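You operate a simulated robot arm through the tools that you are given. There is no shell and no other tool. Be economical: measure what you need, move in short steps, check, and stop when the job is done.

The job below is to be done with a simulated two-armed robot. You get a single attempt, and the scene is never put back.

## Task
Pick up the 3.2 spool from the top of the low table with one hand, pass it to the other hand and put it on the top of the small table. Set down upright: spool.

It is judged by the outcome, as a careful person would: the job done as asked, and still so three seconds after it is handed in. It fails if anything else is knocked over, pushed out of place, dropped, spilled or broken.

## Robot
Two 7-joint arms with two-finger parallel grippers on one trunk, on a base that drives. Base frame: it is fixed to the floor where the robot stands at the start and does not move with it; the origin is under the middle of the robot, x ahead of it, y to its left, z up. Readings come in mm, degrees, newtons and seconds.
The left shoulder is at the start at [62, 198, 979], the right one opposite. With the tool pointing down near the work surface each hand reaches from about 260 to 700 mm from the robot's upright axis, wherever it stands, measured 20 degrees to its own side. Places, roughly: top of the small table [2300, 4000, 800]. Payload 1.57 kg a hand.
Tool frame (each hand has its own): the origin (TCP) lies between the finger pads and is the grasp point; the fingertips stand 30 mm ahead of it; z points along the fingers, y is the line along which they close. The gripper opens to 110 mm. The fingers are 24 mm wide and 12 mm thick; the gripper's body (48 by 112 mm) begins 78 mm behind the TCP.
Orientation is told as [roll, pitch, yaw] about the base's x, y, z axes, in that order, counted from this pose: with the fingers straight down and closing along the base's y, the tool's x points along the base's -x, its y along +y and its z along -z.

## Interface
- The arms move only by the tool nudge_tool. It takes "left_motion", "right_motion" or both (then of equal length, played together; a hand with none holds still); each is a list of rows, each a list of 2 entries, a list of its own where there are three numbers: the shift along the tool's x, y, z in mm, then the turn, a rotation vector about the tool's x, y, z in degrees. In form: [[[x, y, z], [wx, wy, wz]], ...]. A call has 1 to 10 rows; each row shifts and turns the commanded pose from where the row before left it, along the tool's axes as they then stand. "left_fingers" and "right_fingers" are, for a hand that has rows, the closure, from 0 (fully open) to 1 (shut), set as the call begins (left out, the last holds). A row lasts 0.2 s, in which the tool goes at most 50 mm and 8.6 degrees; a call with a longer step from one row to the next is refused whole, and so is a gripper value outside its range. Where a pose cannot be reached the arm comes as near as it can. A force on the tool above 40 N (or 10 N above the force at the start of the call, whichever is more), or a blocked arm, ends the call early, and 0.2 s more pass. The fingers move at their own pace (about 72 mm/s each) and stop on an object; they squeeze with about 43 N. The grip force told is the motor's: it shows also when the fingers shut on nothing. Time passes only in rows, and 0.2 s behind the last, so rows that do not move let the fingers close. The reply holds the time, the measured pose of the TCP, the force on the tool along the base axes, the opening and the grip force, in the units named above and with some noise, with the torque about the TCP (base axes, N m) and any sound that the robot's microphone picked up, and new pictures: "show" is both (left out), scene, wrist or none (wrist: the cameras of the hands that moved).
- Cameras (640 x 400 px; columns grow to the right, rows downward): "scene" is now at [104.6, 12.9, 1556.1]; the picture's right is [0.16, -0.99, 0.00], its down [-0.81, -0.13, -0.56] and it looks along [0.56, 0.09, -0.83] (base axes); focal length 271 px, centre (320, 200). "left" rides on the left gripper at [70, -16, -141] in its tool frame; the picture's right is [0.23, 0.97, 0.00], its down [-0.85, 0.20, -0.48] and it looks along [-0.47, 0.11, 0.88] (tool axes); focal length 222 px, centre (320, 200). "right" rides on the right gripper at [70, 16, -141] in its tool frame; the picture's right is [-0.23, 0.97, 0.00], its down [-0.85, -0.20, -0.48] and it looks along [-0.47, -0.11, 0.88] (tool axes); focal length 222 px, centre (320, 200). There is no depth. A picture from a camera that has moved, and an enlarged one, comes with that camera's place and axes in the base frame and with its lens.
- raise_lower(by): slides the trunk up (or, below 0, down) by that many mm; the arms and the scene camera ride with it, the base frame stays. It gives what a move gives, with no picture.
- roll_base(legs): drives the robot by 1 to 6 legs, each [ahead, left, turn to the left] in mm, mm and degrees, along the robot's own axes; the way and the turn of a leg run together, so that a leg with both is an arc; at most 1500 mm and 180 degrees a leg. The arms and the cameras ride along, it lands a little off, and it stops where it bumps. It gives what a move gives, and a new picture of the scene camera.
- turn_head(pan, tilt): turns the head with the scene camera to pan (to the left, within 86 degrees either way) and tilt (down, from -29 to 69), counted from straight ahead of the robot. It gives what a move gives, and a new picture of the scene camera.
- inspect(camera, box): a new picture of the part [left, top, right, bottom] of that camera's present view, enlarged. The clock stands still meanwhile.
- sign_off(): hands the job in; it is judged then, once.

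Go step by step. Nothing tells you exact positions but the pictures and the camera data: compare them with the known pose of the tool, close in by small moves and look again before you grip or let go. The budget is 120 turns and 260 pictures, counting those below and the enlarged ones. Unless the task says otherwise, let go and move clear before handing in.

The tools are called after ">>>" as name(argument=value, ...) on one line, values as JSON. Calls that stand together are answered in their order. nudge_tool: Moves the arms, as the interface text tells. Its arguments: {"type":"object","properties":{"left_motion":{"type":"array","items":{"type":"array"}},"left_fingers":{"type":"number"},"right_motion":{"type":"array","items":{"type":"array"}},"right_fingers":{"type":"number"},"show":{"type":"string","enum":["both","scene","wrist","none"]}},"required":[]} The other tools are called the same way: raise_lower (by) slides the trunk up or down; roll_base (legs) drives the base; turn_head (pan, tilt) turns the head that bears the scene camera; inspect (camera, box) takes an enlarged picture of a part of a camera's view; sign_off () hands the job in.

At the start:

```text
time: 0.0
left_tcp_pos: [477.5, 232.8, 885.5]
left_tcp_rot: [0.0, 0.1, -0.1]
left_wrist_force: [0.1, 0.3, -0.4]
left_wrist_torque: [-0.03, 0.02, -0.04]
left_finger_gap: 110.1
left_grip_force: 0.0
right_tcp_pos: [359.5, -122.4, 982.6]
right_tcp_rot: [0.0, 0.1, -0.1]
right_wrist_force: [-0.3, -0.5, -0.2]
right_wrist_torque: [0.0, 0.0, 0.0]
right_finger_gap: 109.8
right_grip_force: 0.2
trunk travel left (down, up): [-575.0, 415.0]
robot x, y, heading: [-2.2, 2.1, 0.1]
head pan, tilt: [9.3, 55.5]
```

scene: 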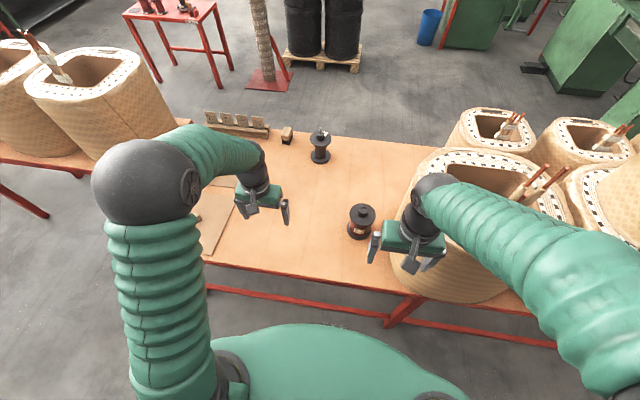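
right: 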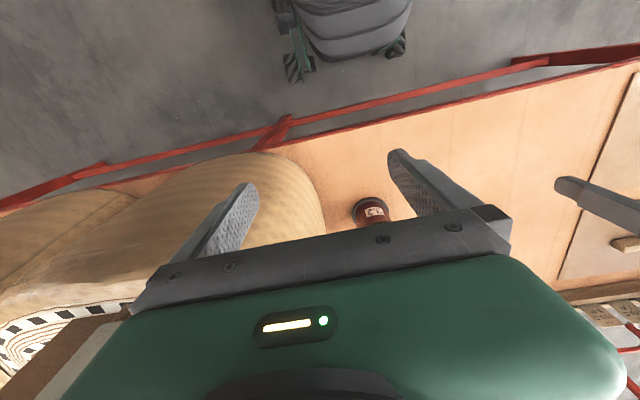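
left: 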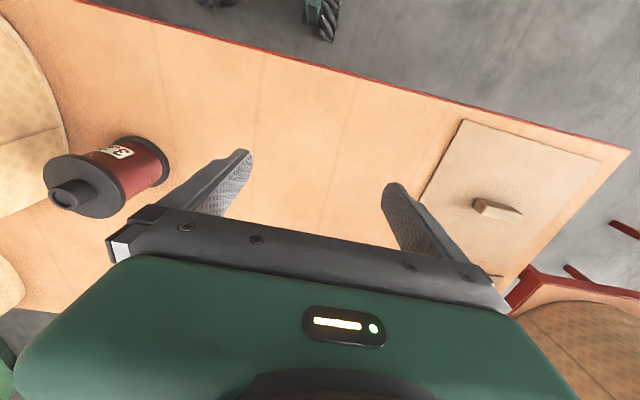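

Two spools stand on the table ahead; I need to read the labels to find the 3.2 one. I enlarge the views.

>>> inspect(camera="left", box=[30, 120, 190, 220])

>>> inspect(camera="right", box=[330, 180, 410, 230])

>>> inspect(camera="scene", box=[260, 110, 420, 260])

```text
4.00 times, centred on (110, 170) of left
camera zoom: at [408.4, 215.1, 1026.6], right [-0.23, 0.97, 0.0], down [0.86, 0.2, 0.48], along [0.47, 0.11, -0.88], focal length 888 px, centre (1160, 320)
```

zoom: 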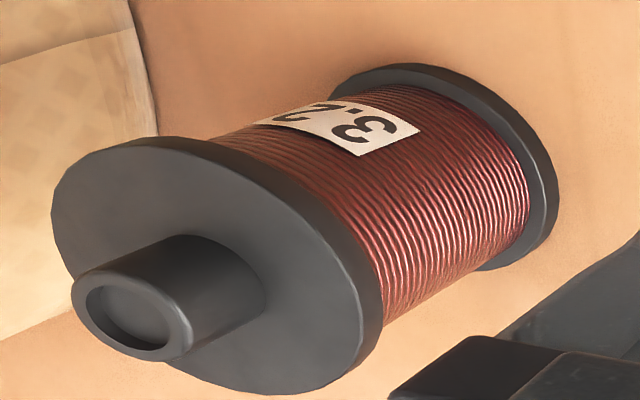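

```text
8.00 times, centred on (370, 205) of right
camera zoom: at [290.3, -105.9, 1122.8], right [0.23, 0.97, 0.0], down [0.86, -0.2, 0.48], along [0.47, -0.11, -0.88], focal length 1777 px, centre (-80, 160)
```

zoom: 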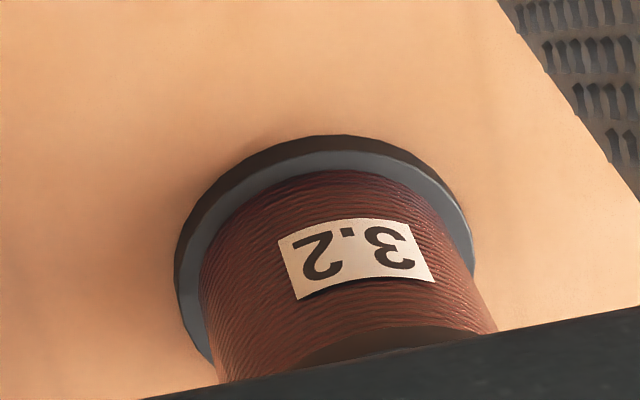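

```text
2.67 times, centred on (340, 185) of scene
camera zoom: at [104.6, 12.9, 1556.1], right [0.16, -0.99, 0.0], down [-0.81, -0.13, -0.56], along [0.56, 0.09, -0.83], focal length 722 px, centre (267, 240)
```

zoom: 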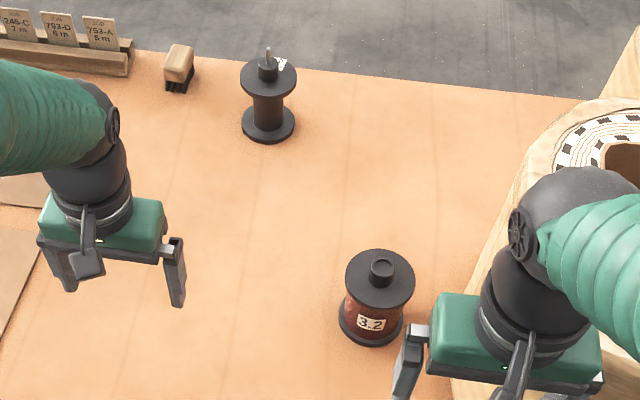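

The near spool is the 3.2 one; I triangulate its hub top at about [604, -53, 789], with the table top near 650. My plan is to grip the winding with the left hand, tilted from the side. The right hand then takes the hub from above and places it. First I turn the left hand and move the right one out of the way.

>>> nudge_tool(left_motion=[[[0, 0, 0], [0, 0, 8.34]], [[0, 0, 0], [0, 0, 8.33]], [[0, 0, 0], [0, 0, 8.33]], [[0, 0, 0], [0, -7.86, 0]], [[0, 0, 0], [0, -7.86, 0]], [[0, 0, 0], [0, -7.86, 0]], [[0, 0, 0], [0, -7.86, 0]], [[0, 0, 0], [0, -7.86, 0]], [[0, 0, 0], [0, -7.86, 0]], [[0, 0, 0], [0, -7.84, 0]]], right_motion=[[[0, -20, -10], [0, 0, 0]], [[0, -20, -10], [0, 0, 0]], [[0, -20, -10], [0, 0, 0]], [[0, -20, -10], [0, 0, 0]], [[0, -20, -10], [0, 0, 0]], [[0, 0, 0], [0, 0, 0]], [[0, 0, 0], [0, 0, 0]], [[0, 0, 0], [0, 0, 0]], [[0, 0, 0], [0, 0, 0]], [[0, 0, 0], [0, 0, 0]]])

```text
time: 2.2
left_tcp_pos: [476.8, 234.1, 885.9]
left_tcp_rot: [0.0, -55.2, -24.9]
left_wrist_force: [0.6, 0.5, 0.4]
left_wrist_torque: [-0.03, 0.0, -0.02]
left_finger_gap: 110.1
left_grip_force: 0.2
right_tcp_pos: [360.7, -220.4, 1032.4]
right_tcp_rot: [0.0, 0.0, 0.1]
right_wrist_force: [-0.5, 1.2, 0.5]
right_wrist_torque: [-0.02, 0.02, -0.02]
right_finger_gap: 109.9
right_grip_force: 0.1
trunk travel left (down, up): [-575.0, 415.0]
robot x, y, heading: [0.3, 1.1, 0.1]
head pan, tilt: [9.3, 55.5]
camera scene: at [102.8, 16.1, 1556.2], right [0.16, -0.99, 0.0], down [-0.81, -0.14, -0.56], along [0.56, 0.09, -0.83], focal length 271 px, centre (320, 200)
camera right: at [290.2, -202.3, 1172.9], right [0.23, 0.97, 0.0], down [0.85, -0.2, 0.48], along [0.47, -0.11, -0.88], focal length 222 px, centre (320, 200)
camera left: at [328.9, 284.4, 909.6], right [0.29, 0.94, -0.19], down [0.17, 0.14, 0.98], along [0.94, -0.32, -0.12], focal length 222 px, centre (320, 200)
```

scene: 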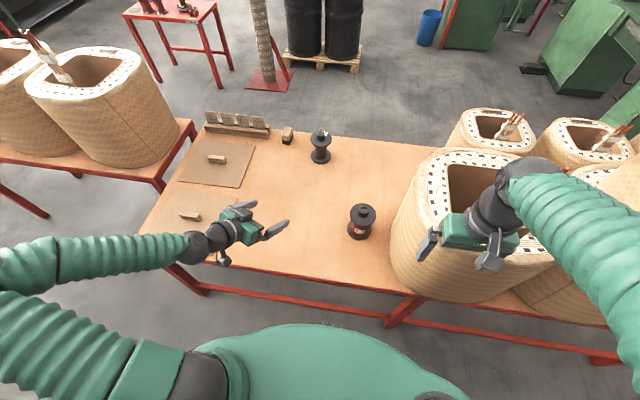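
right: 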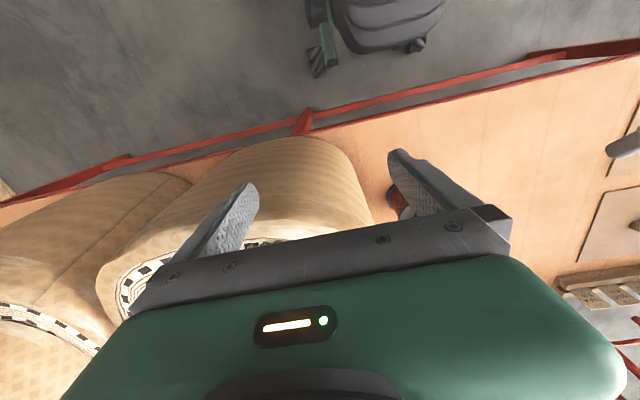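
left: 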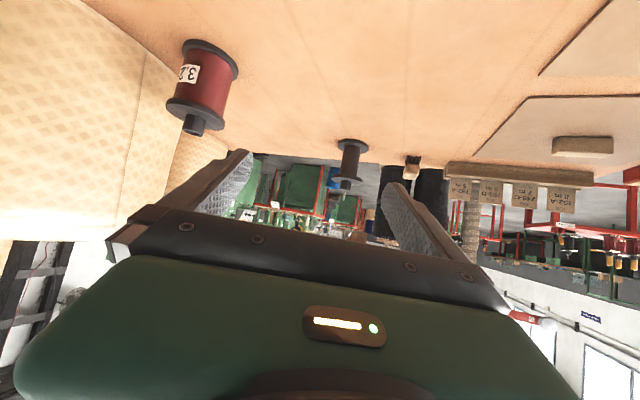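

The left hand took the tilted pose well. I now move it to a pre-grasp point about 150 mm back from the spool along the finger direction.

>>> nudge_tool(left_motion=[[[1.3, -34.7, 24.3], [0, 0, 0]], [[1.3, -34.7, 24.3], [0, 0, 0]], [[1.3, -34.7, 24.3], [0, 0, 0]], [[1.3, -34.7, 24.3], [0, 0, 0]], [[1.3, -34.7, 24.3], [0, 0, 0]], [[1.3, -34.7, 24.3], [0, 0, 0]], [[0, 0, 0], [0, 0, 0]]])

>>> inspect(camera="scene", box=[240, 160, 440, 285])

```text
time: 3.8
left_tcp_pos: [492.2, -6.6, 794.0]
left_tcp_rot: [0.2, -55.0, -25.1]
left_wrist_force: [0.3, 0.4, -0.2]
left_wrist_torque: [0.0, -0.01, 0.02]
left_finger_gap: 109.8
left_grip_force: 0.1
right_tcp_pos: [361.7, -222.3, 1033.0]
right_tcp_rot: [0.0, -0.1, 0.0]
right_wrist_force: [0.0, -0.2, 0.5]
right_wrist_torque: [-0.04, -0.01, -0.03]
right_finger_gap: 110.0
right_grip_force: 0.1
trunk travel left (down, up): [-575.0, 415.0]
robot x, y, heading: [-2.2, -2.2, 0.1]
head pan, tilt: [9.3, 55.5]
camera scene: at [104.2, 11.8, 1556.1], right [0.16, -0.99, 0.0], down [-0.81, -0.13, -0.56], along [0.56, 0.09, -0.83], focal length 271 px, centre (320, 200)
camera left: at [344.0, 44.0, 817.6], right [0.29, 0.94, -0.19], down [0.17, 0.14, 0.98], along [0.94, -0.32, -0.12], focal length 222 px, centre (320, 200)
```

scene: 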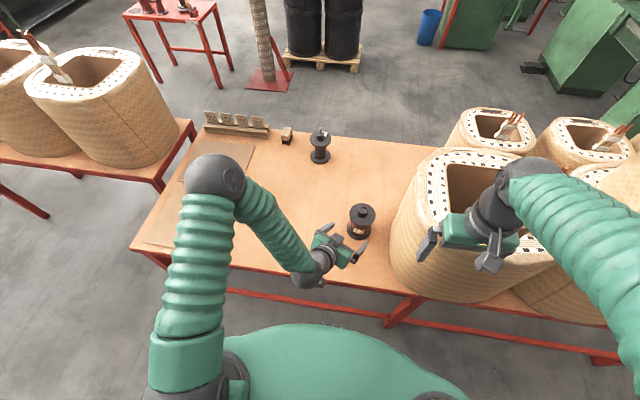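
left: 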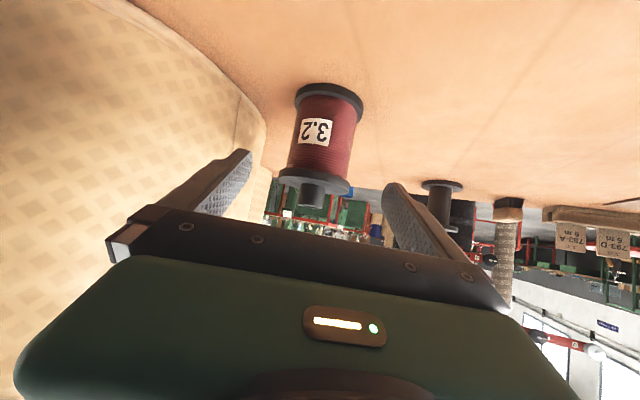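

```text
3.20 times, centred on (340, 222) of scene
camera zoom: at [104.2, 11.8, 1556.1], right [0.16, -0.99, 0.0], down [-0.81, -0.13, -0.56], along [0.56, 0.09, -0.83], focal length 867 px, centre (256, 128)
```

zoom: 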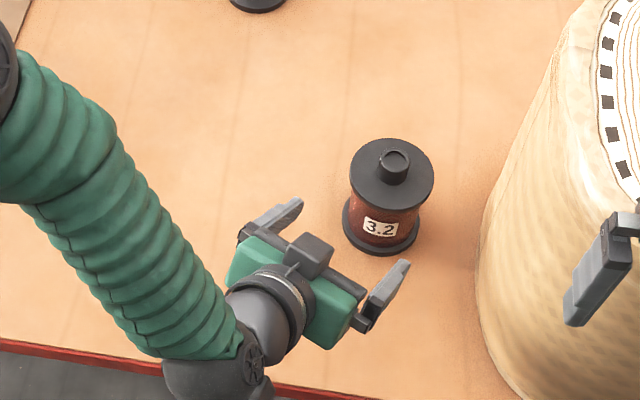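

The spool axis checks out at [604, -55] with the winding centred near z 711, and the hand is aligned. I advance most of the way and look again.

>>> nudge_tool(left_motion=[[[-2, 3.4, 20], [0, 0, 0]], [[0, 0, 30], [0, 0, 0]], [[0, 0, 30], [0, 0, 0]], [[0, 0, 20], [0, 0, 0]], [[0, 0, 0], [0, 0, 0]]])

>>> inspect(camera="scene", box=[290, 180, 418, 260])

```text
time: 5.0
left_tcp_pos: [568.2, -39.5, 737.4]
left_tcp_rot: [0.0, -55.0, -25.0]
left_wrist_force: [0.3, 0.6, 0.2]
left_wrist_torque: [0.01, 0.01, 0.0]
left_finger_gap: 109.9
left_grip_force: 0.0
right_tcp_pos: [361.0, -221.7, 1032.4]
right_tcp_rot: [0.0, 0.0, 0.0]
right_wrist_force: [-0.3, -0.5, -0.1]
right_wrist_torque: [0.01, 0.0, 0.01]
right_finger_gap: 109.9
right_grip_force: 0.2
trunk travel left (down, up): [-575.0, 415.0]
robot x, y, heading: [-1.5, -2.7, 0.2]
head pan, tilt: [9.3, 55.5]
camera scene: at [104.4, 11.5, 1556.1], right [0.16, -0.99, 0.0], down [-0.81, -0.13, -0.56], along [0.56, 0.09, -0.83], focal length 271 px, centre (320, 200)
camera left: at [420.9, 11.1, 762.1], right [0.29, 0.94, -0.19], down [0.17, 0.14, 0.97], along [0.94, -0.32, -0.12], focal length 222 px, centre (320, 200)
```

scene: 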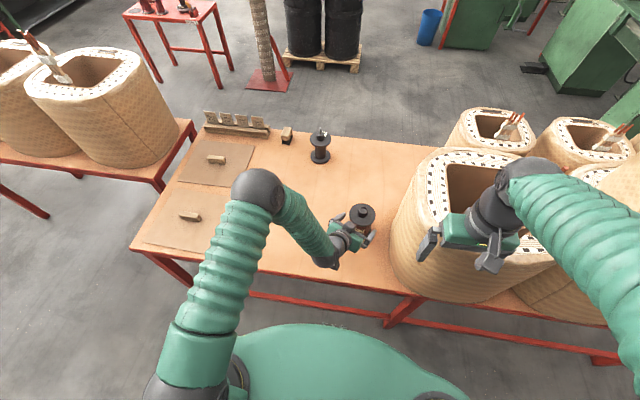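
left: 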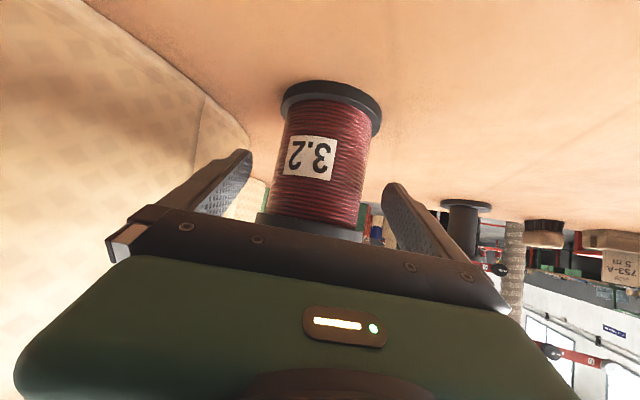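

```text
5.00 times, centred on (354, 220) of scene
camera zoom: at [104.4, 11.5, 1556.1], right [0.16, -0.99, 0.0], down [-0.81, -0.13, -0.56], along [0.56, 0.09, -0.83], focal length 1354 px, centre (150, 100)
```

zoom: 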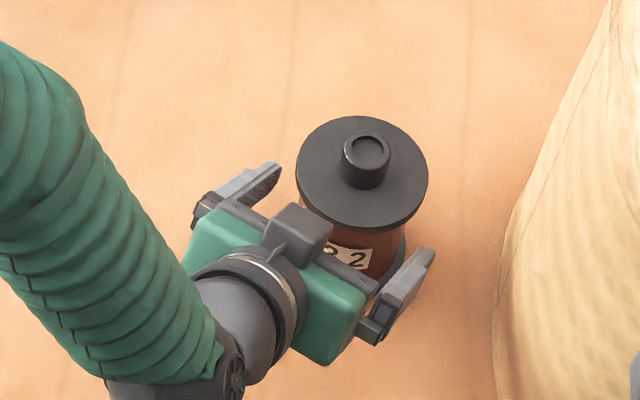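

The fingers straddle the spool with clearance on both sides. I advance 38 mm more, stopping short so the palm stays clear of the top flange.

>>> nudge_tool(left_motion=[[[0, 1, 13], [0, 0, 0]], [[0, 0, 13], [0, 0, 0]], [[0, 0, 12], [0, 0, 0]], [[0, 0, 0], [0, 0, 0]]])

>>> inspect(camera="scene", box=[290, 180, 418, 260])

```text
time: 6.0
left_tcp_pos: [597.8, -50.4, 717.4]
left_tcp_rot: [0.1, -55.0, -25.1]
left_wrist_force: [0.1, 0.1, -0.1]
left_wrist_torque: [-0.01, -0.02, 0.0]
left_finger_gap: 109.9
left_grip_force: 0.0
right_tcp_pos: [361.0, -222.8, 1032.0]
right_tcp_rot: [-0.1, 0.0, 0.0]
right_wrist_force: [-0.1, -0.2, 0.4]
right_wrist_torque: [-0.01, 0.02, -0.03]
right_finger_gap: 110.1
right_grip_force: 0.1
trunk travel left (down, up): [-575.0, 415.0]
robot x, y, heading: [-0.9, -1.8, -0.2]
head pan, tilt: [9.3, 55.5]
camera scene: at [104.7, 11.4, 1556.1], right [0.16, -0.99, 0.0], down [-0.81, -0.13, -0.56], along [0.56, 0.09, -0.83], focal length 271 px, centre (320, 200)
camera left: at [450.6, -0.1, 740.9], right [0.29, 0.94, -0.19], down [0.17, 0.14, 0.97], along [0.94, -0.32, -0.12], focal length 222 px, centre (320, 200)
```

scene: 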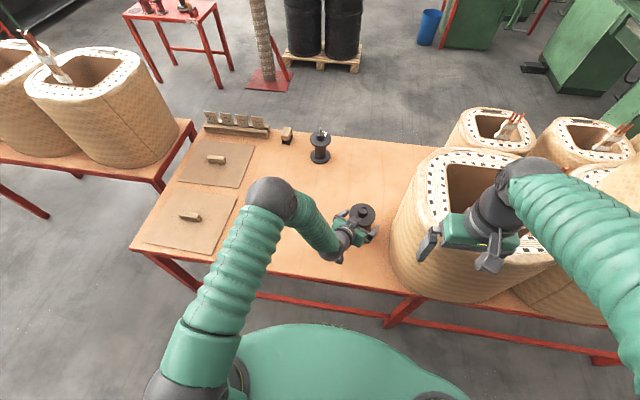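
left: 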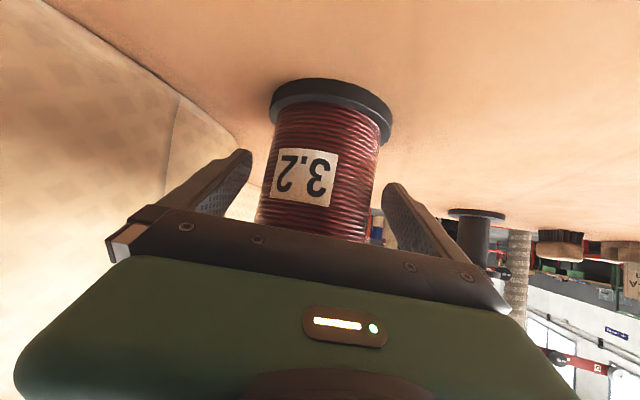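

```text
5.00 times, centred on (354, 220) of scene
camera zoom: at [104.7, 11.4, 1556.1], right [0.16, -0.99, 0.0], down [-0.81, -0.13, -0.56], along [0.56, 0.09, -0.83], focal length 1354 px, centre (150, 100)
```

zoom: 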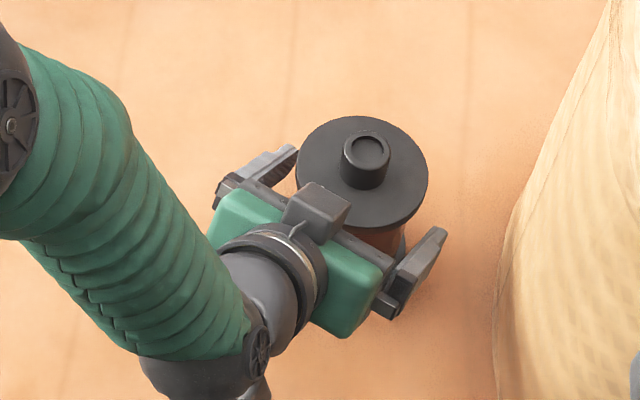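

The winding sits centred between the pads. I close the left fingers.

>>> nudge_tool(left_motion=[[[0, 0, 0], [0, 0, 0]], [[0, 0, 0], [0, 0, 0]], [[0, 0, 0], [0, 0, 0]], [[0, 0, 0], [0, 0, 0]]], left_fingers=1)

>>> inspect(camera="scene", box=[290, 180, 418, 260])

```text
time: 7.0
left_tcp_pos: [598.6, -50.8, 717.1]
left_tcp_rot: [0.1, -54.9, -25.0]
left_wrist_force: [-1.2, -1.6, 0.7]
left_wrist_torque: [-0.3, 0.16, -0.02]
left_finger_gap: 76.7
left_grip_force: 43.2
right_tcp_pos: [362.0, -223.2, 1032.3]
right_tcp_rot: [0.0, -0.1, 0.0]
right_wrist_force: [-0.2, 0.0, 0.5]
right_wrist_torque: [0.03, 0.02, -0.01]
right_finger_gap: 110.3
right_grip_force: 0.0
trunk travel left (down, up): [-575.0, 415.0]
robot x, y, heading: [3.2, -1.4, 0.1]
head pan, tilt: [9.3, 55.5]
camera scene: at [104.8, 10.9, 1556.0], right [0.16, -0.99, 0.0], down [-0.81, -0.13, -0.56], along [0.56, 0.09, -0.83], focal length 271 px, centre (320, 200)
camera left: at [450.5, -0.4, 741.0], right [0.29, 0.94, -0.19], down [0.17, 0.14, 0.97], along [0.94, -0.32, -0.12], focal length 222 px, centre (320, 200)
```

scene: 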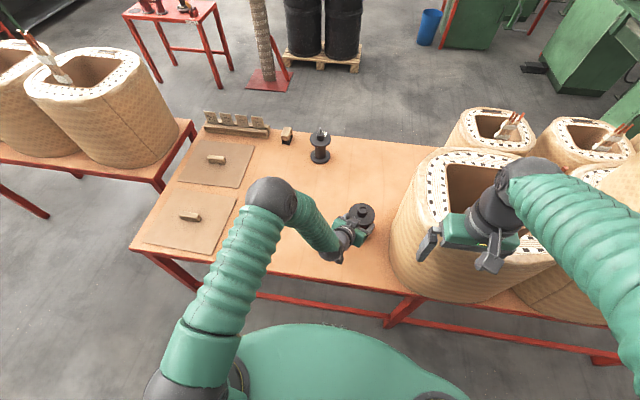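
left: 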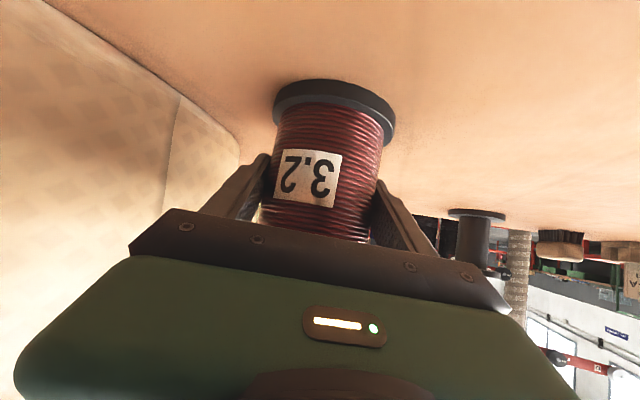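

```text
5.00 times, centred on (354, 220) of scene
camera zoom: at [104.8, 10.9, 1556.0], right [0.16, -0.99, 0.0], down [-0.81, -0.13, -0.56], along [0.56, 0.09, -0.83], focal length 1354 px, centre (150, 100)
```

zoom: 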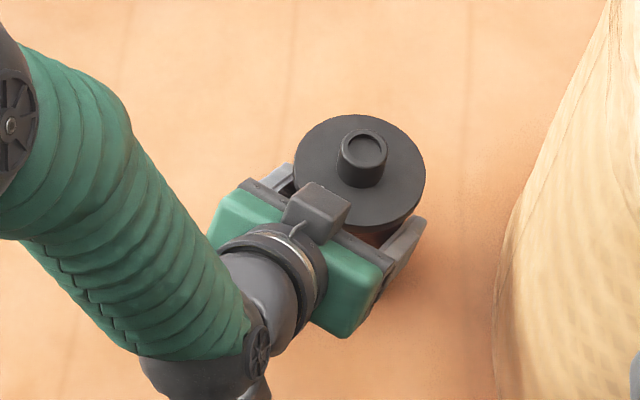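

Gripped at 76.7 mm with 43 N. I lift with the trunk, first a little to check the weight and whether it slips.

>>> raise_lower(by=40)

>>> inspect(camera="left", box=[0, 0, 640, 400])

```text
time: 7.8
left_tcp_pos: [599.1, -49.8, 759.6]
left_tcp_rot: [0.1, -55.2, -25.1]
left_wrist_force: [-2.3, 0.8, 5.0]
left_wrist_torque: [-0.23, -0.06, -0.03]
left_finger_gap: 87.6
left_grip_force: 43.0
right_tcp_pos: [360.9, -222.7, 1073.2]
right_tcp_rot: [0.0, -0.1, 0.0]
right_wrist_force: [-0.8, 0.2, 0.0]
right_wrist_torque: [0.0, 0.0, -0.04]
right_finger_gap: 110.0
right_grip_force: 0.1
trunk travel left (down, up): [-615.0, 375.0]
robot x, y, heading: [-2.2, -1.1, -0.2]
head pan, tilt: [9.3, 55.5]
```

```text
1.00 times, centred on (320, 200) of left (not enlarged: the box is as wide or as high as the picture)
camera zoom: at [450.7, -0.1, 782.3], right [0.29, 0.94, -0.19], down [0.17, 0.14, 0.98], along [0.94, -0.32, -0.12], focal length 222 px, centre (320, 200)
```

zoom: 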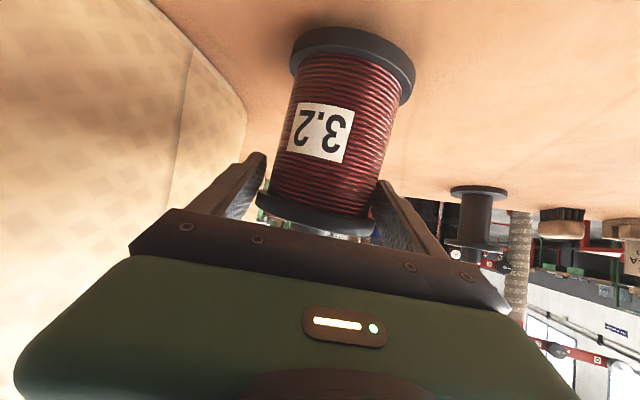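

The grip slipped up: the gap is now 87.6 mm, so the pads are at the top flange and the spool leans. I look, then lower it back.

>>> inspect(camera="scene", box=[290, 180, 418, 260])

>>> inspect(camera="left", box=[220, 10, 460, 260])

```text
5.00 times, centred on (354, 220) of scene
camera zoom: at [103.2, 12.0, 1596.4], right [0.16, -0.99, 0.0], down [-0.81, -0.13, -0.56], along [0.56, 0.09, -0.83], focal length 1354 px, centre (150, 100)
```

zoom: 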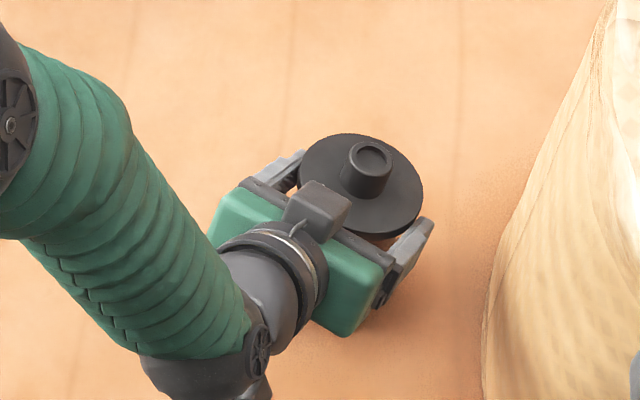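

```text
1.60 times, centred on (340, 135) of left
camera zoom: at [450.7, -0.1, 782.3], right [0.29, 0.94, -0.19], down [0.17, 0.14, 0.98], along [0.94, -0.32, -0.12], focal length 355 px, centre (288, 304)
```

zoom: 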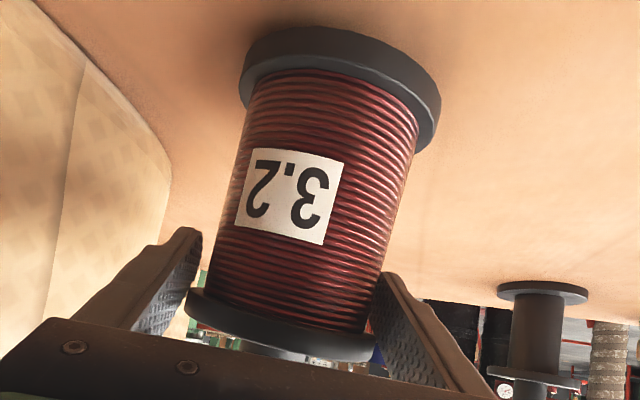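

The pads climbed the winding, and the spool is probably still standing on its base edge. I lower the hand gently to set it flat again.

>>> nudge_tool(left_motion=[[[4.1, 0, 2.9], [0, 0, 0]], [[4.1, 0, 2.9], [0, 0, 0]], [[4.1, 0, 2.9], [0, 0, 0]], [[0, 0, 0], [0, 0, 0]]])

>>> inspect(camera="left", box=[220, 10, 460, 260])

```text
time: 8.8
left_tcp_pos: [598.4, -48.8, 743.4]
left_tcp_rot: [0.1, -55.0, -25.0]
left_wrist_force: [-6.4, 4.1, 17.4]
left_wrist_torque: [0.26, -0.75, 0.36]
left_finger_gap: 76.8
left_grip_force: 43.2
right_tcp_pos: [359.6, -222.5, 1072.7]
right_tcp_rot: [0.0, 0.0, 0.0]
right_wrist_force: [0.3, -0.4, -0.1]
right_wrist_torque: [0.01, -0.01, -0.03]
right_finger_gap: 109.9
right_grip_force: 0.0
trunk travel left (down, up): [-615.0, 375.0]
robot x, y, heading: [2.0, -0.3, 0.1]
head pan, tilt: [9.3, 55.5]
camera scene: at [101.0, 12.6, 1596.3], right [0.16, -0.99, 0.0], down [-0.81, -0.13, -0.57], along [0.56, 0.09, -0.82], focal length 271 px, centre (320, 200)
camera left: at [449.0, 1.6, 766.4], right [0.29, 0.94, -0.19], down [0.17, 0.14, 0.97], along [0.94, -0.32, -0.12], focal length 222 px, centre (320, 200)
```

scene: 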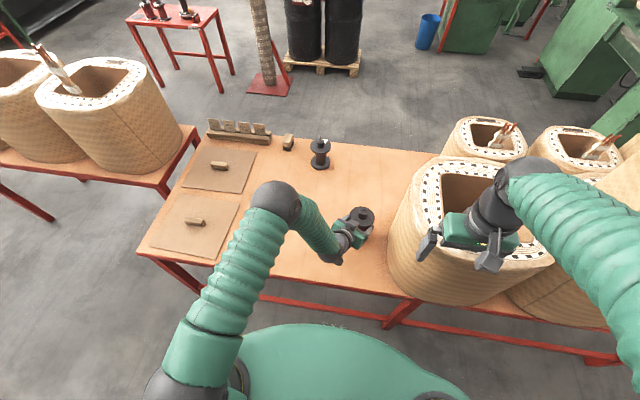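
left: 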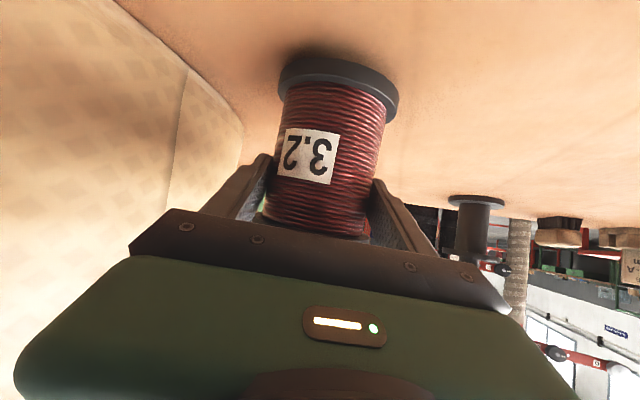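

```text
1.60 times, centred on (340, 135) of left
camera zoom: at [449.0, 1.6, 766.4], right [0.29, 0.94, -0.19], down [0.17, 0.14, 0.97], along [0.94, -0.32, -0.12], focal length 355 px, centre (288, 304)
```

zoom: 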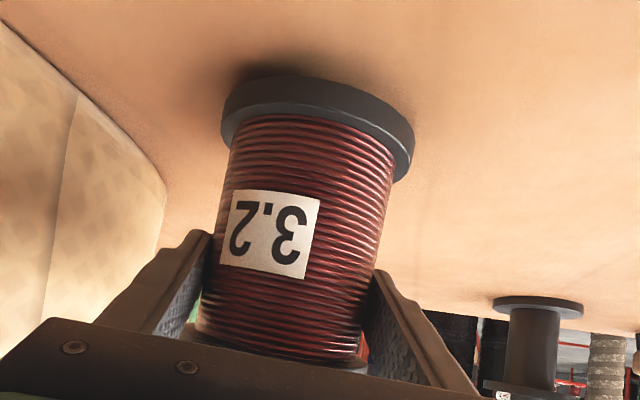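

The spool now presses on the table with 17 N and the pads are back on the winding. I check how upright it stands before opening.

>>> inspect(camera="scene", box=[290, 180, 418, 260])

>>> inspect(camera="right", box=[320, 100, 480, 220])

```text
5.00 times, centred on (354, 220) of scene
camera zoom: at [101.0, 12.6, 1596.3], right [0.16, -0.99, 0.0], down [-0.81, -0.13, -0.57], along [0.56, 0.09, -0.82], focal length 1354 px, centre (150, 100)
```

zoom: 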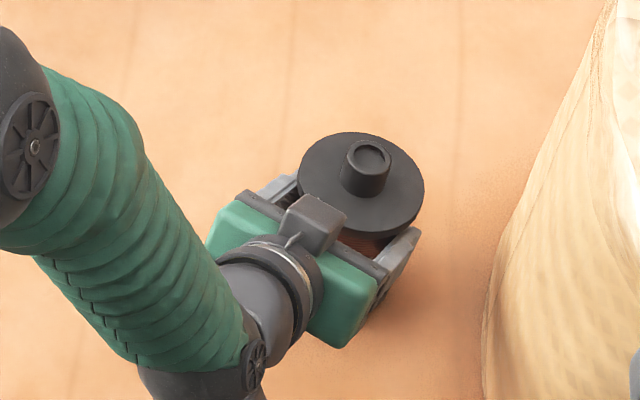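

```text
3.33 times, centred on (400, 160) of right
camera zoom: at [289.3, -204.7, 1212.6], right [0.23, 0.97, 0.0], down [0.85, -0.2, 0.48], along [0.47, -0.11, -0.88], focal length 740 px, centre (53, 333)
```

zoom: 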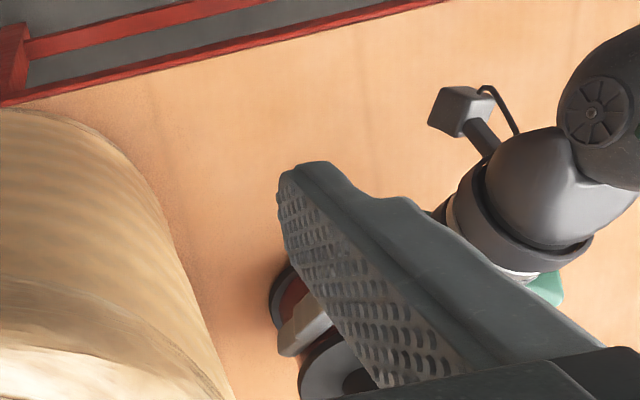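

It stands nearly upright. I lift very slowly with the arm to read how much load the grip holds.

>>> nudge_tool(left_motion=[[[-2.5, 0, -1.7], [0, 0, 0]], [[-2.5, 0, -1.7], [0, 0, 0]], [[0, 0, 0], [0, 0, 0]]], show="wrist")

```text
time: 9.6
left_tcp_pos: [597.5, -49.7, 748.2]
left_tcp_rot: [-0.1, -54.8, -25.1]
left_wrist_force: [0.0, -0.4, -5.4]
left_wrist_torque: [0.01, 0.09, 0.02]
left_finger_gap: 76.5
left_grip_force: 43.6
right_tcp_pos: [361.7, -223.8, 1071.3]
right_tcp_rot: [0.0, 0.1, 0.1]
right_wrist_force: [-1.3, -0.4, -0.4]
right_wrist_torque: [0.03, 0.01, -0.01]
right_finger_gap: 110.0
right_grip_force: 0.0
trunk travel left (down, up): [-615.0, 375.0]
robot x, y, heading: [-2.9, 0.9, 0.0]
head pan, tilt: [9.3, 55.5]
camera left: at [450.0, 1.0, 771.4], right [0.29, 0.94, -0.19], down [0.18, 0.14, 0.97], along [0.94, -0.32, -0.13], focal length 222 px, centre (320, 200)
```

left: 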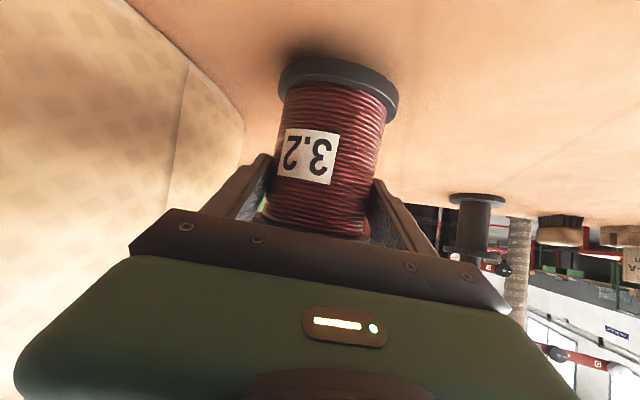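

The load now hangs on the hand with no slip so far. I lift a bit more.

>>> nudge_tool(left_motion=[[[-3.3, 0, -2.3], [0, 0, 0]], [[-3.3, 0, -2.3], [0, 0, 0]], [[-3.3, 0, -2.3], [0, 0, 0]], [[0, 0, 0], [0, 0, 0]], [[0, 0, 0], [0, 0, 0]]], show="wrist")

>>> inspect(camera="scene", box=[290, 180, 418, 260])

```text
time: 10.8
left_tcp_pos: [598.7, -50.3, 760.7]
left_tcp_rot: [0.1, -54.9, -25.1]
left_wrist_force: [-0.5, -0.1, -6.2]
left_wrist_torque: [0.02, 0.07, 0.04]
left_finger_gap: 76.5
left_grip_force: 43.7
right_tcp_pos: [363.1, -222.4, 1071.6]
right_tcp_rot: [0.0, 0.0, 0.0]
right_wrist_force: [-0.1, 0.0, 0.5]
right_wrist_torque: [0.01, 0.02, 0.02]
right_finger_gap: 109.8
right_grip_force: 0.0
trunk travel left (down, up): [-615.0, 375.0]
robot x, y, heading: [0.6, -0.2, -0.1]
head pan, tilt: [9.3, 55.5]
camera left: at [450.1, 0.6, 783.6], right [0.29, 0.94, -0.19], down [0.17, 0.14, 0.97], along [0.94, -0.32, -0.12], focal length 222 px, centre (320, 200)
```

left: 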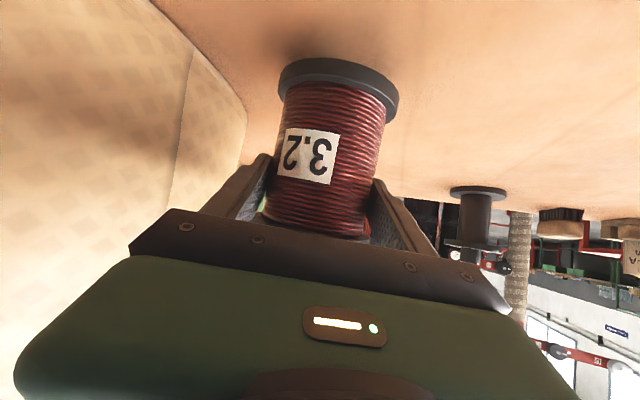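

```text
5.00 times, centred on (354, 220) of scene
camera zoom: at [106.3, 11.2, 1595.9], right [0.16, -0.99, 0.0], down [-0.82, -0.13, -0.56], along [0.56, 0.09, -0.83], focal length 1354 px, centre (150, 100)
```

zoom: 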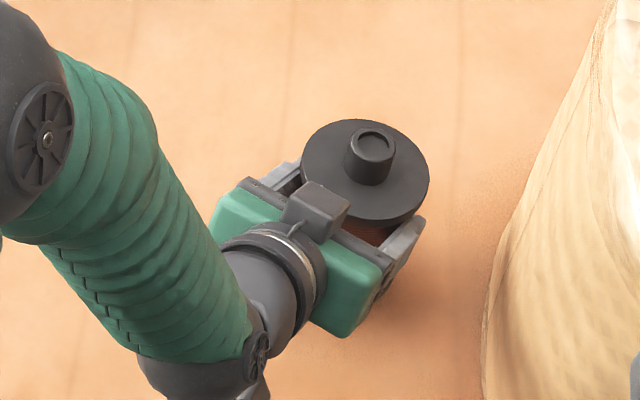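

It hangs freely now (about 0.6 kg) and firmly held. I lift 70 mm more at a modest pace to clear the table for the hand-over.

>>> nudge_tool(left_motion=[[[-4, 0, -2.8], [0, 0, 0]], [[-6.5, 0, -4.6], [0, 0, 0]], [[-8.2, 0, -5.7], [0, 0, 0]], [[-8.2, 0, -5.7], [0, 0, 0]], [[-8.2, 0, -5.7], [0, 0, 0]], [[-8.2, 0, -5.7], [0, 0, 0]], [[-8.2, 0, -5.7], [0, 0, 0]], [[-4, 0, -2.8], [0, 0, 0]], [[0, 0, 0], [0, 0, 0]]], show="both")

>>> inspect(camera="scene", box=[290, 180, 418, 260])

```text
time: 12.8
left_tcp_pos: [598.9, -51.3, 827.6]
left_tcp_rot: [0.0, -54.9, -25.0]
left_wrist_force: [-0.5, -0.5, -5.2]
left_wrist_torque: [0.02, 0.03, 0.03]
left_finger_gap: 76.4
left_grip_force: 43.1
right_tcp_pos: [361.8, -222.5, 1070.6]
right_tcp_rot: [-0.1, 0.0, 0.1]
right_wrist_force: [-0.1, 0.5, 0.7]
right_wrist_torque: [0.01, -0.02, -0.01]
right_finger_gap: 110.2
right_grip_force: 0.1
trunk travel left (down, up): [-615.0, 375.0]
robot x, y, heading: [-1.3, -0.9, 0.1]
head pan, tilt: [9.3, 55.5]
camera scene: at [106.3, 11.1, 1595.9], right [0.16, -0.99, 0.0], down [-0.82, -0.13, -0.56], along [0.56, 0.09, -0.83], focal length 271 px, centre (320, 200)
camera left: at [450.8, -0.2, 851.3], right [0.29, 0.94, -0.19], down [0.17, 0.14, 0.97], along [0.94, -0.32, -0.12], focal length 222 px, centre (320, 200)
```

scene: 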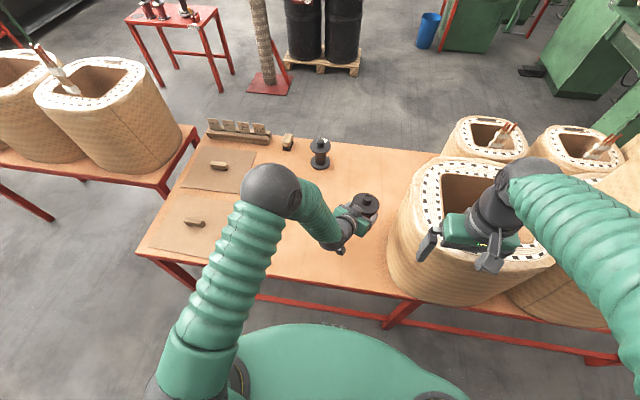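
left: 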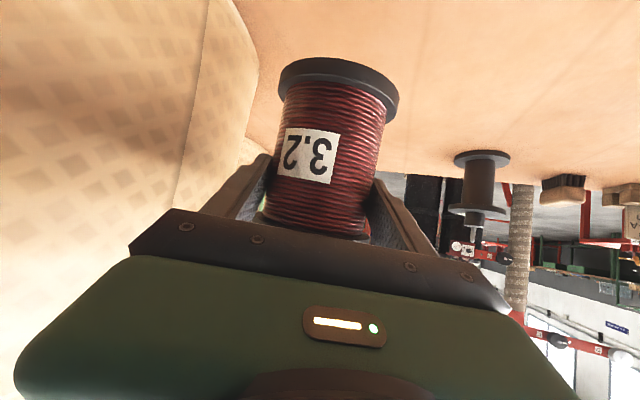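

```text
5.00 times, centred on (354, 220) of scene
camera zoom: at [106.3, 11.1, 1595.9], right [0.16, -0.99, 0.0], down [-0.82, -0.13, -0.56], along [0.56, 0.09, -0.83], focal length 1354 px, centre (150, 100)
```

zoom: 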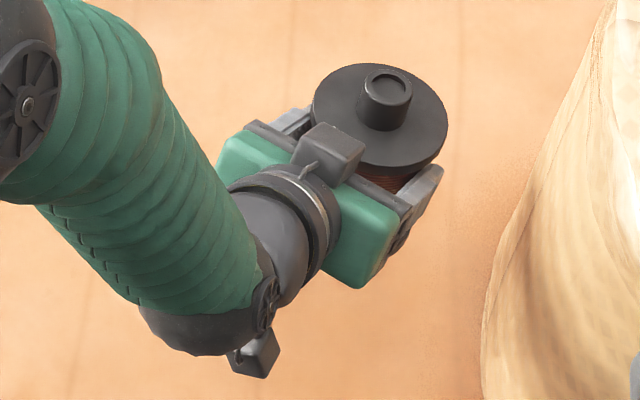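

The spool hangs securely with its hub top near z 870, around x 605–625 and y -60. I bring the right hand above it, fingers half closed, and look with its wrist camera.

>>> nudge_tool(right_motion=[[[-30, 20, 5], [0, 0, 0]], [[-30, 20, 5], [0, 0, 0]], [[-30, 20, 5], [0, 0, 0]], [[-30, 20, 5], [0, 0, 0]], [[-30, 20, 5], [0, 0, 0]], [[-30, 20, 5], [0, 0, 0]], [[-30, 20, 5], [0, 0, 0]], [[-35, 20, 5], [0, 0, 0]], [[0, 0, 0], [0, 0, 0]]], right_fingers=0.4)

>>> inspect(camera="scene", box=[280, 140, 440, 240])

```text
time: 14.8
left_tcp_pos: [598.1, -50.7, 828.6]
left_tcp_rot: [0.0, -54.9, -25.0]
left_wrist_force: [0.7, 0.4, -5.3]
left_wrist_torque: [0.03, 0.04, -0.03]
left_finger_gap: 76.5
left_grip_force: 42.2
right_tcp_pos: [601.6, -60.6, 1032.3]
right_tcp_rot: [0.0, 0.0, -0.1]
right_wrist_force: [0.6, 0.4, -0.2]
right_wrist_torque: [-0.01, -0.03, 0.0]
right_finger_gap: 66.0
right_grip_force: 0.1
trunk travel left (down, up): [-615.0, 375.0]
robot x, y, heading: [1.3, 4.6, 0.2]
head pan, tilt: [9.3, 55.5]
camera scene: at [106.5, 12.1, 1595.9], right [0.16, -0.99, 0.0], down [-0.82, -0.13, -0.56], along [0.56, 0.09, -0.83], focal length 271 px, centre (320, 200)
camera right: at [533.3, -44.5, 1172.0], right [0.23, 0.97, 0.0], down [0.85, -0.2, 0.48], along [0.47, -0.11, -0.88], focal length 222 px, centre (320, 200)
```

scene: 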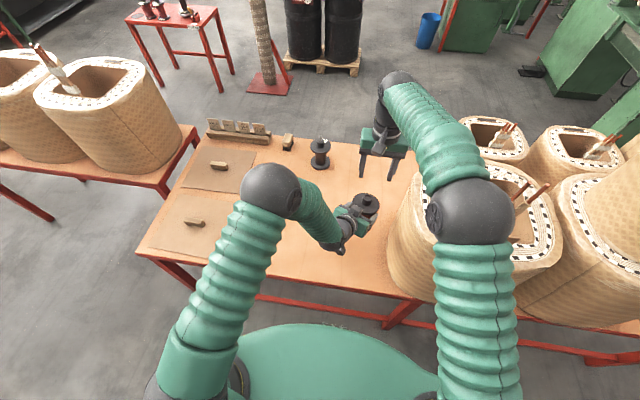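
right: 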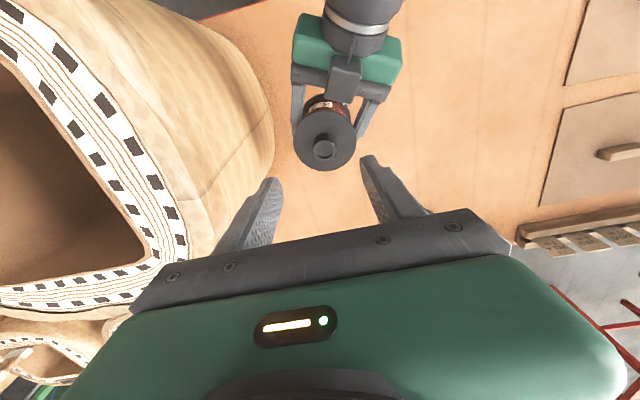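

```text
4.00 times, centred on (360, 190) of scene
camera zoom: at [106.5, 12.1, 1595.9], right [0.16, -0.99, 0.0], down [-0.82, -0.13, -0.56], along [0.56, 0.09, -0.83], focal length 1084 px, centre (160, 240)
```

zoom: 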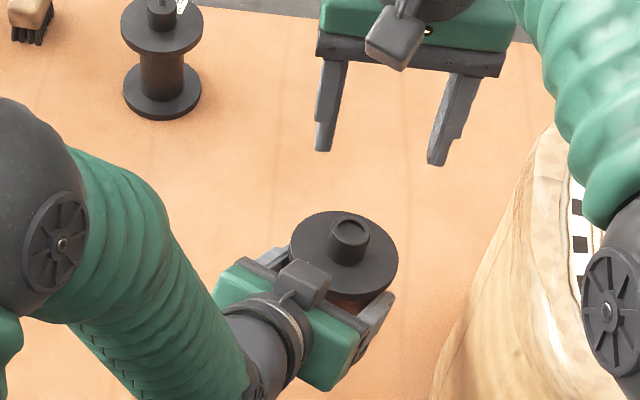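

From the wrist camera the hub is near [612, -58] at z 870–890. I move closer above it and look again.

>>> nudge_tool(right_motion=[[[-4, 1, 25], [0, 0, 0]], [[-4, 1, 25], [0, 0, 0]], [[-2, 0.6, 25], [0, 0, 0]], [[0, 0, 0], [0, 0, 0]], [[0, 0, 0], [0, 0, 0]]])

>>> inspect(camera="right", box=[220, 60, 420, 210])

>>> inspect(camera="scene", box=[300, 140, 428, 220])

```text
time: 16.0
left_tcp_pos: [598.4, -49.7, 828.1]
left_tcp_rot: [0.0, -55.0, -25.0]
left_wrist_force: [0.9, 0.2, -6.0]
left_wrist_torque: [0.05, 0.04, 0.02]
left_finger_gap: 76.6
left_grip_force: 43.0
right_tcp_pos: [616.7, -60.6, 959.4]
right_tcp_rot: [0.0, 0.0, 0.0]
right_wrist_force: [-0.6, -0.7, 0.1]
right_wrist_torque: [-0.02, 0.01, 0.0]
right_finger_gap: 66.2
right_grip_force: 0.0
trunk travel left (down, up): [-615.0, 375.0]
robot x, y, heading: [-0.5, 0.6, 0.1]
head pan, tilt: [9.3, 55.5]
camera scene: at [107.5, 12.1, 1595.8], right [0.16, -0.99, 0.0], down [-0.82, -0.13, -0.56], along [0.56, 0.09, -0.83], focal length 271 px, centre (320, 200)
camera right: at [545.5, -43.5, 1098.8], right [0.23, 0.97, 0.0], down [0.86, -0.2, 0.48], along [0.47, -0.11, -0.88], focal length 222 px, centre (320, 200)
```

scene: 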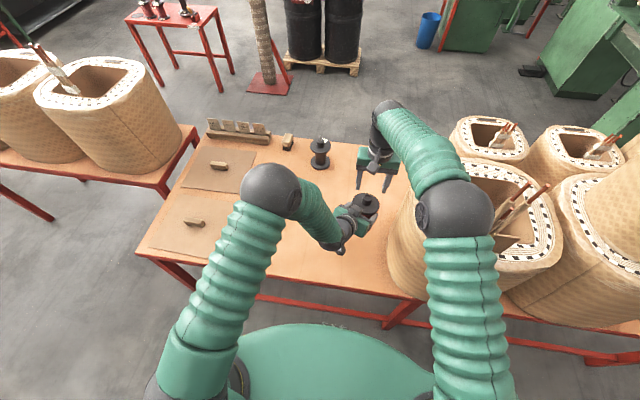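
right: 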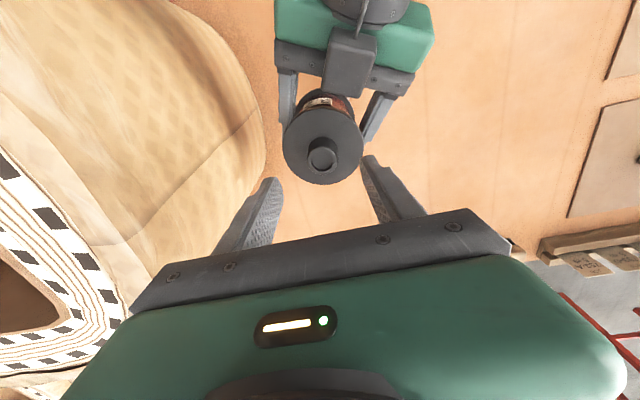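

```text
2.67 times, centred on (320, 135) of right
camera zoom: at [545.5, -43.5, 1098.8], right [0.23, 0.97, 0.0], down [0.86, -0.2, 0.48], along [0.47, -0.11, -0.88], focal length 592 px, centre (320, 373)
```

zoom: 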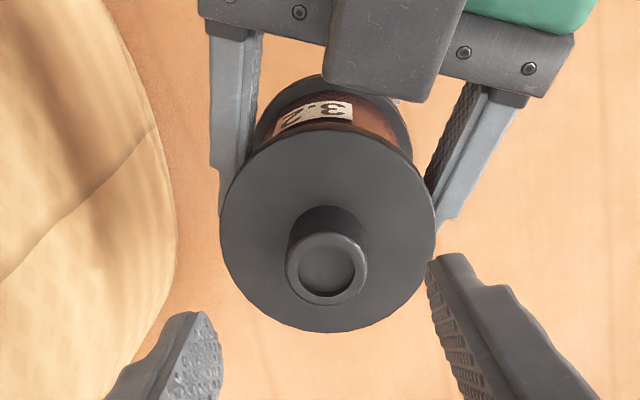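

```text
5.00 times, centred on (364, 180) of scene
camera zoom: at [107.5, 12.1, 1595.8], right [0.16, -0.99, 0.0], down [-0.82, -0.13, -0.56], along [0.56, 0.09, -0.83], focal length 1354 px, centre (100, 300)
```

zoom: 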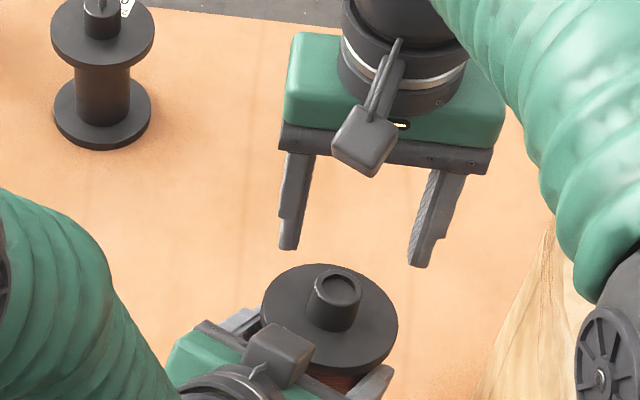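

The hub top is at about [618, -59, 882] and the flange near z 859; the right tool is within 3 mm of being centred. I come down 45 mm and check.

>>> nudge_tool(right_motion=[[[-2.5, 1.5, 15], [0, 0, 0]], [[0, 0, 15], [0, 0, 0]], [[0, 0, 15], [0, 0, 0]], [[0, 0, 0], [0, 0, 0]], [[0, 0, 0], [0, 0, 0]]], show="none")

>>> inspect(camera="right", box=[220, 60, 420, 210])

>>> inspect(camera="scene", box=[300, 140, 428, 220])

```text
time: 17.2
left_tcp_pos: [599.0, -50.4, 829.1]
left_tcp_rot: [0.1, -54.9, -25.0]
left_wrist_force: [-0.4, -1.1, -5.7]
left_wrist_torque: [0.03, 0.06, 0.01]
left_finger_gap: 76.5
left_grip_force: 43.3
right_tcp_pos: [621.1, -59.1, 910.5]
right_tcp_rot: [0.1, 0.0, 0.0]
right_wrist_force: [0.7, 0.5, -0.6]
right_wrist_torque: [0.01, 0.02, -0.01]
right_finger_gap: 65.9
right_grip_force: 0.1
trunk travel left (down, up): [-615.0, 375.0]
robot x, y, heading: [-5.1, 1.2, -0.2]
head pan, tilt: [9.3, 55.5]
```

```text
2.67 times, centred on (320, 135) of right
camera zoom: at [550.2, -41.6, 1051.2], right [0.23, 0.97, 0.0], down [0.86, -0.2, 0.48], along [0.47, -0.11, -0.88], focal length 592 px, centre (320, 373)
```

zoom: 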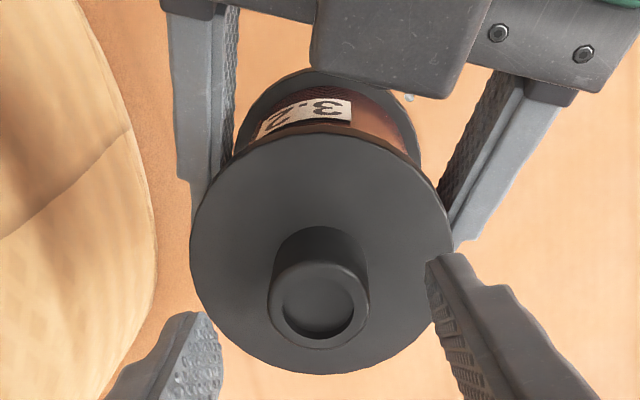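

```text
5.00 times, centred on (364, 180) of scene
camera zoom: at [107.7, 12.1, 1595.8], right [0.16, -0.99, 0.0], down [-0.82, -0.13, -0.56], along [0.56, 0.09, -0.83], focal length 1354 px, centre (100, 300)
```

zoom: 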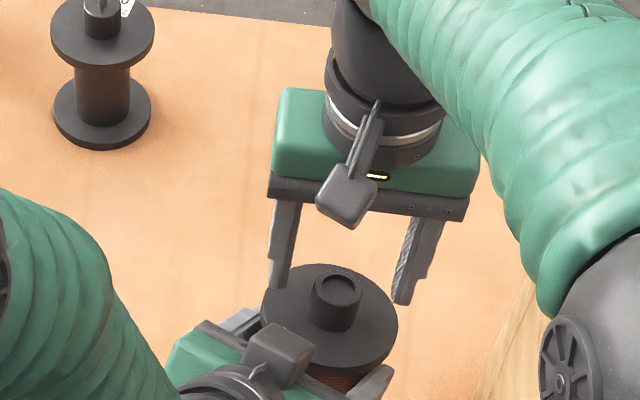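

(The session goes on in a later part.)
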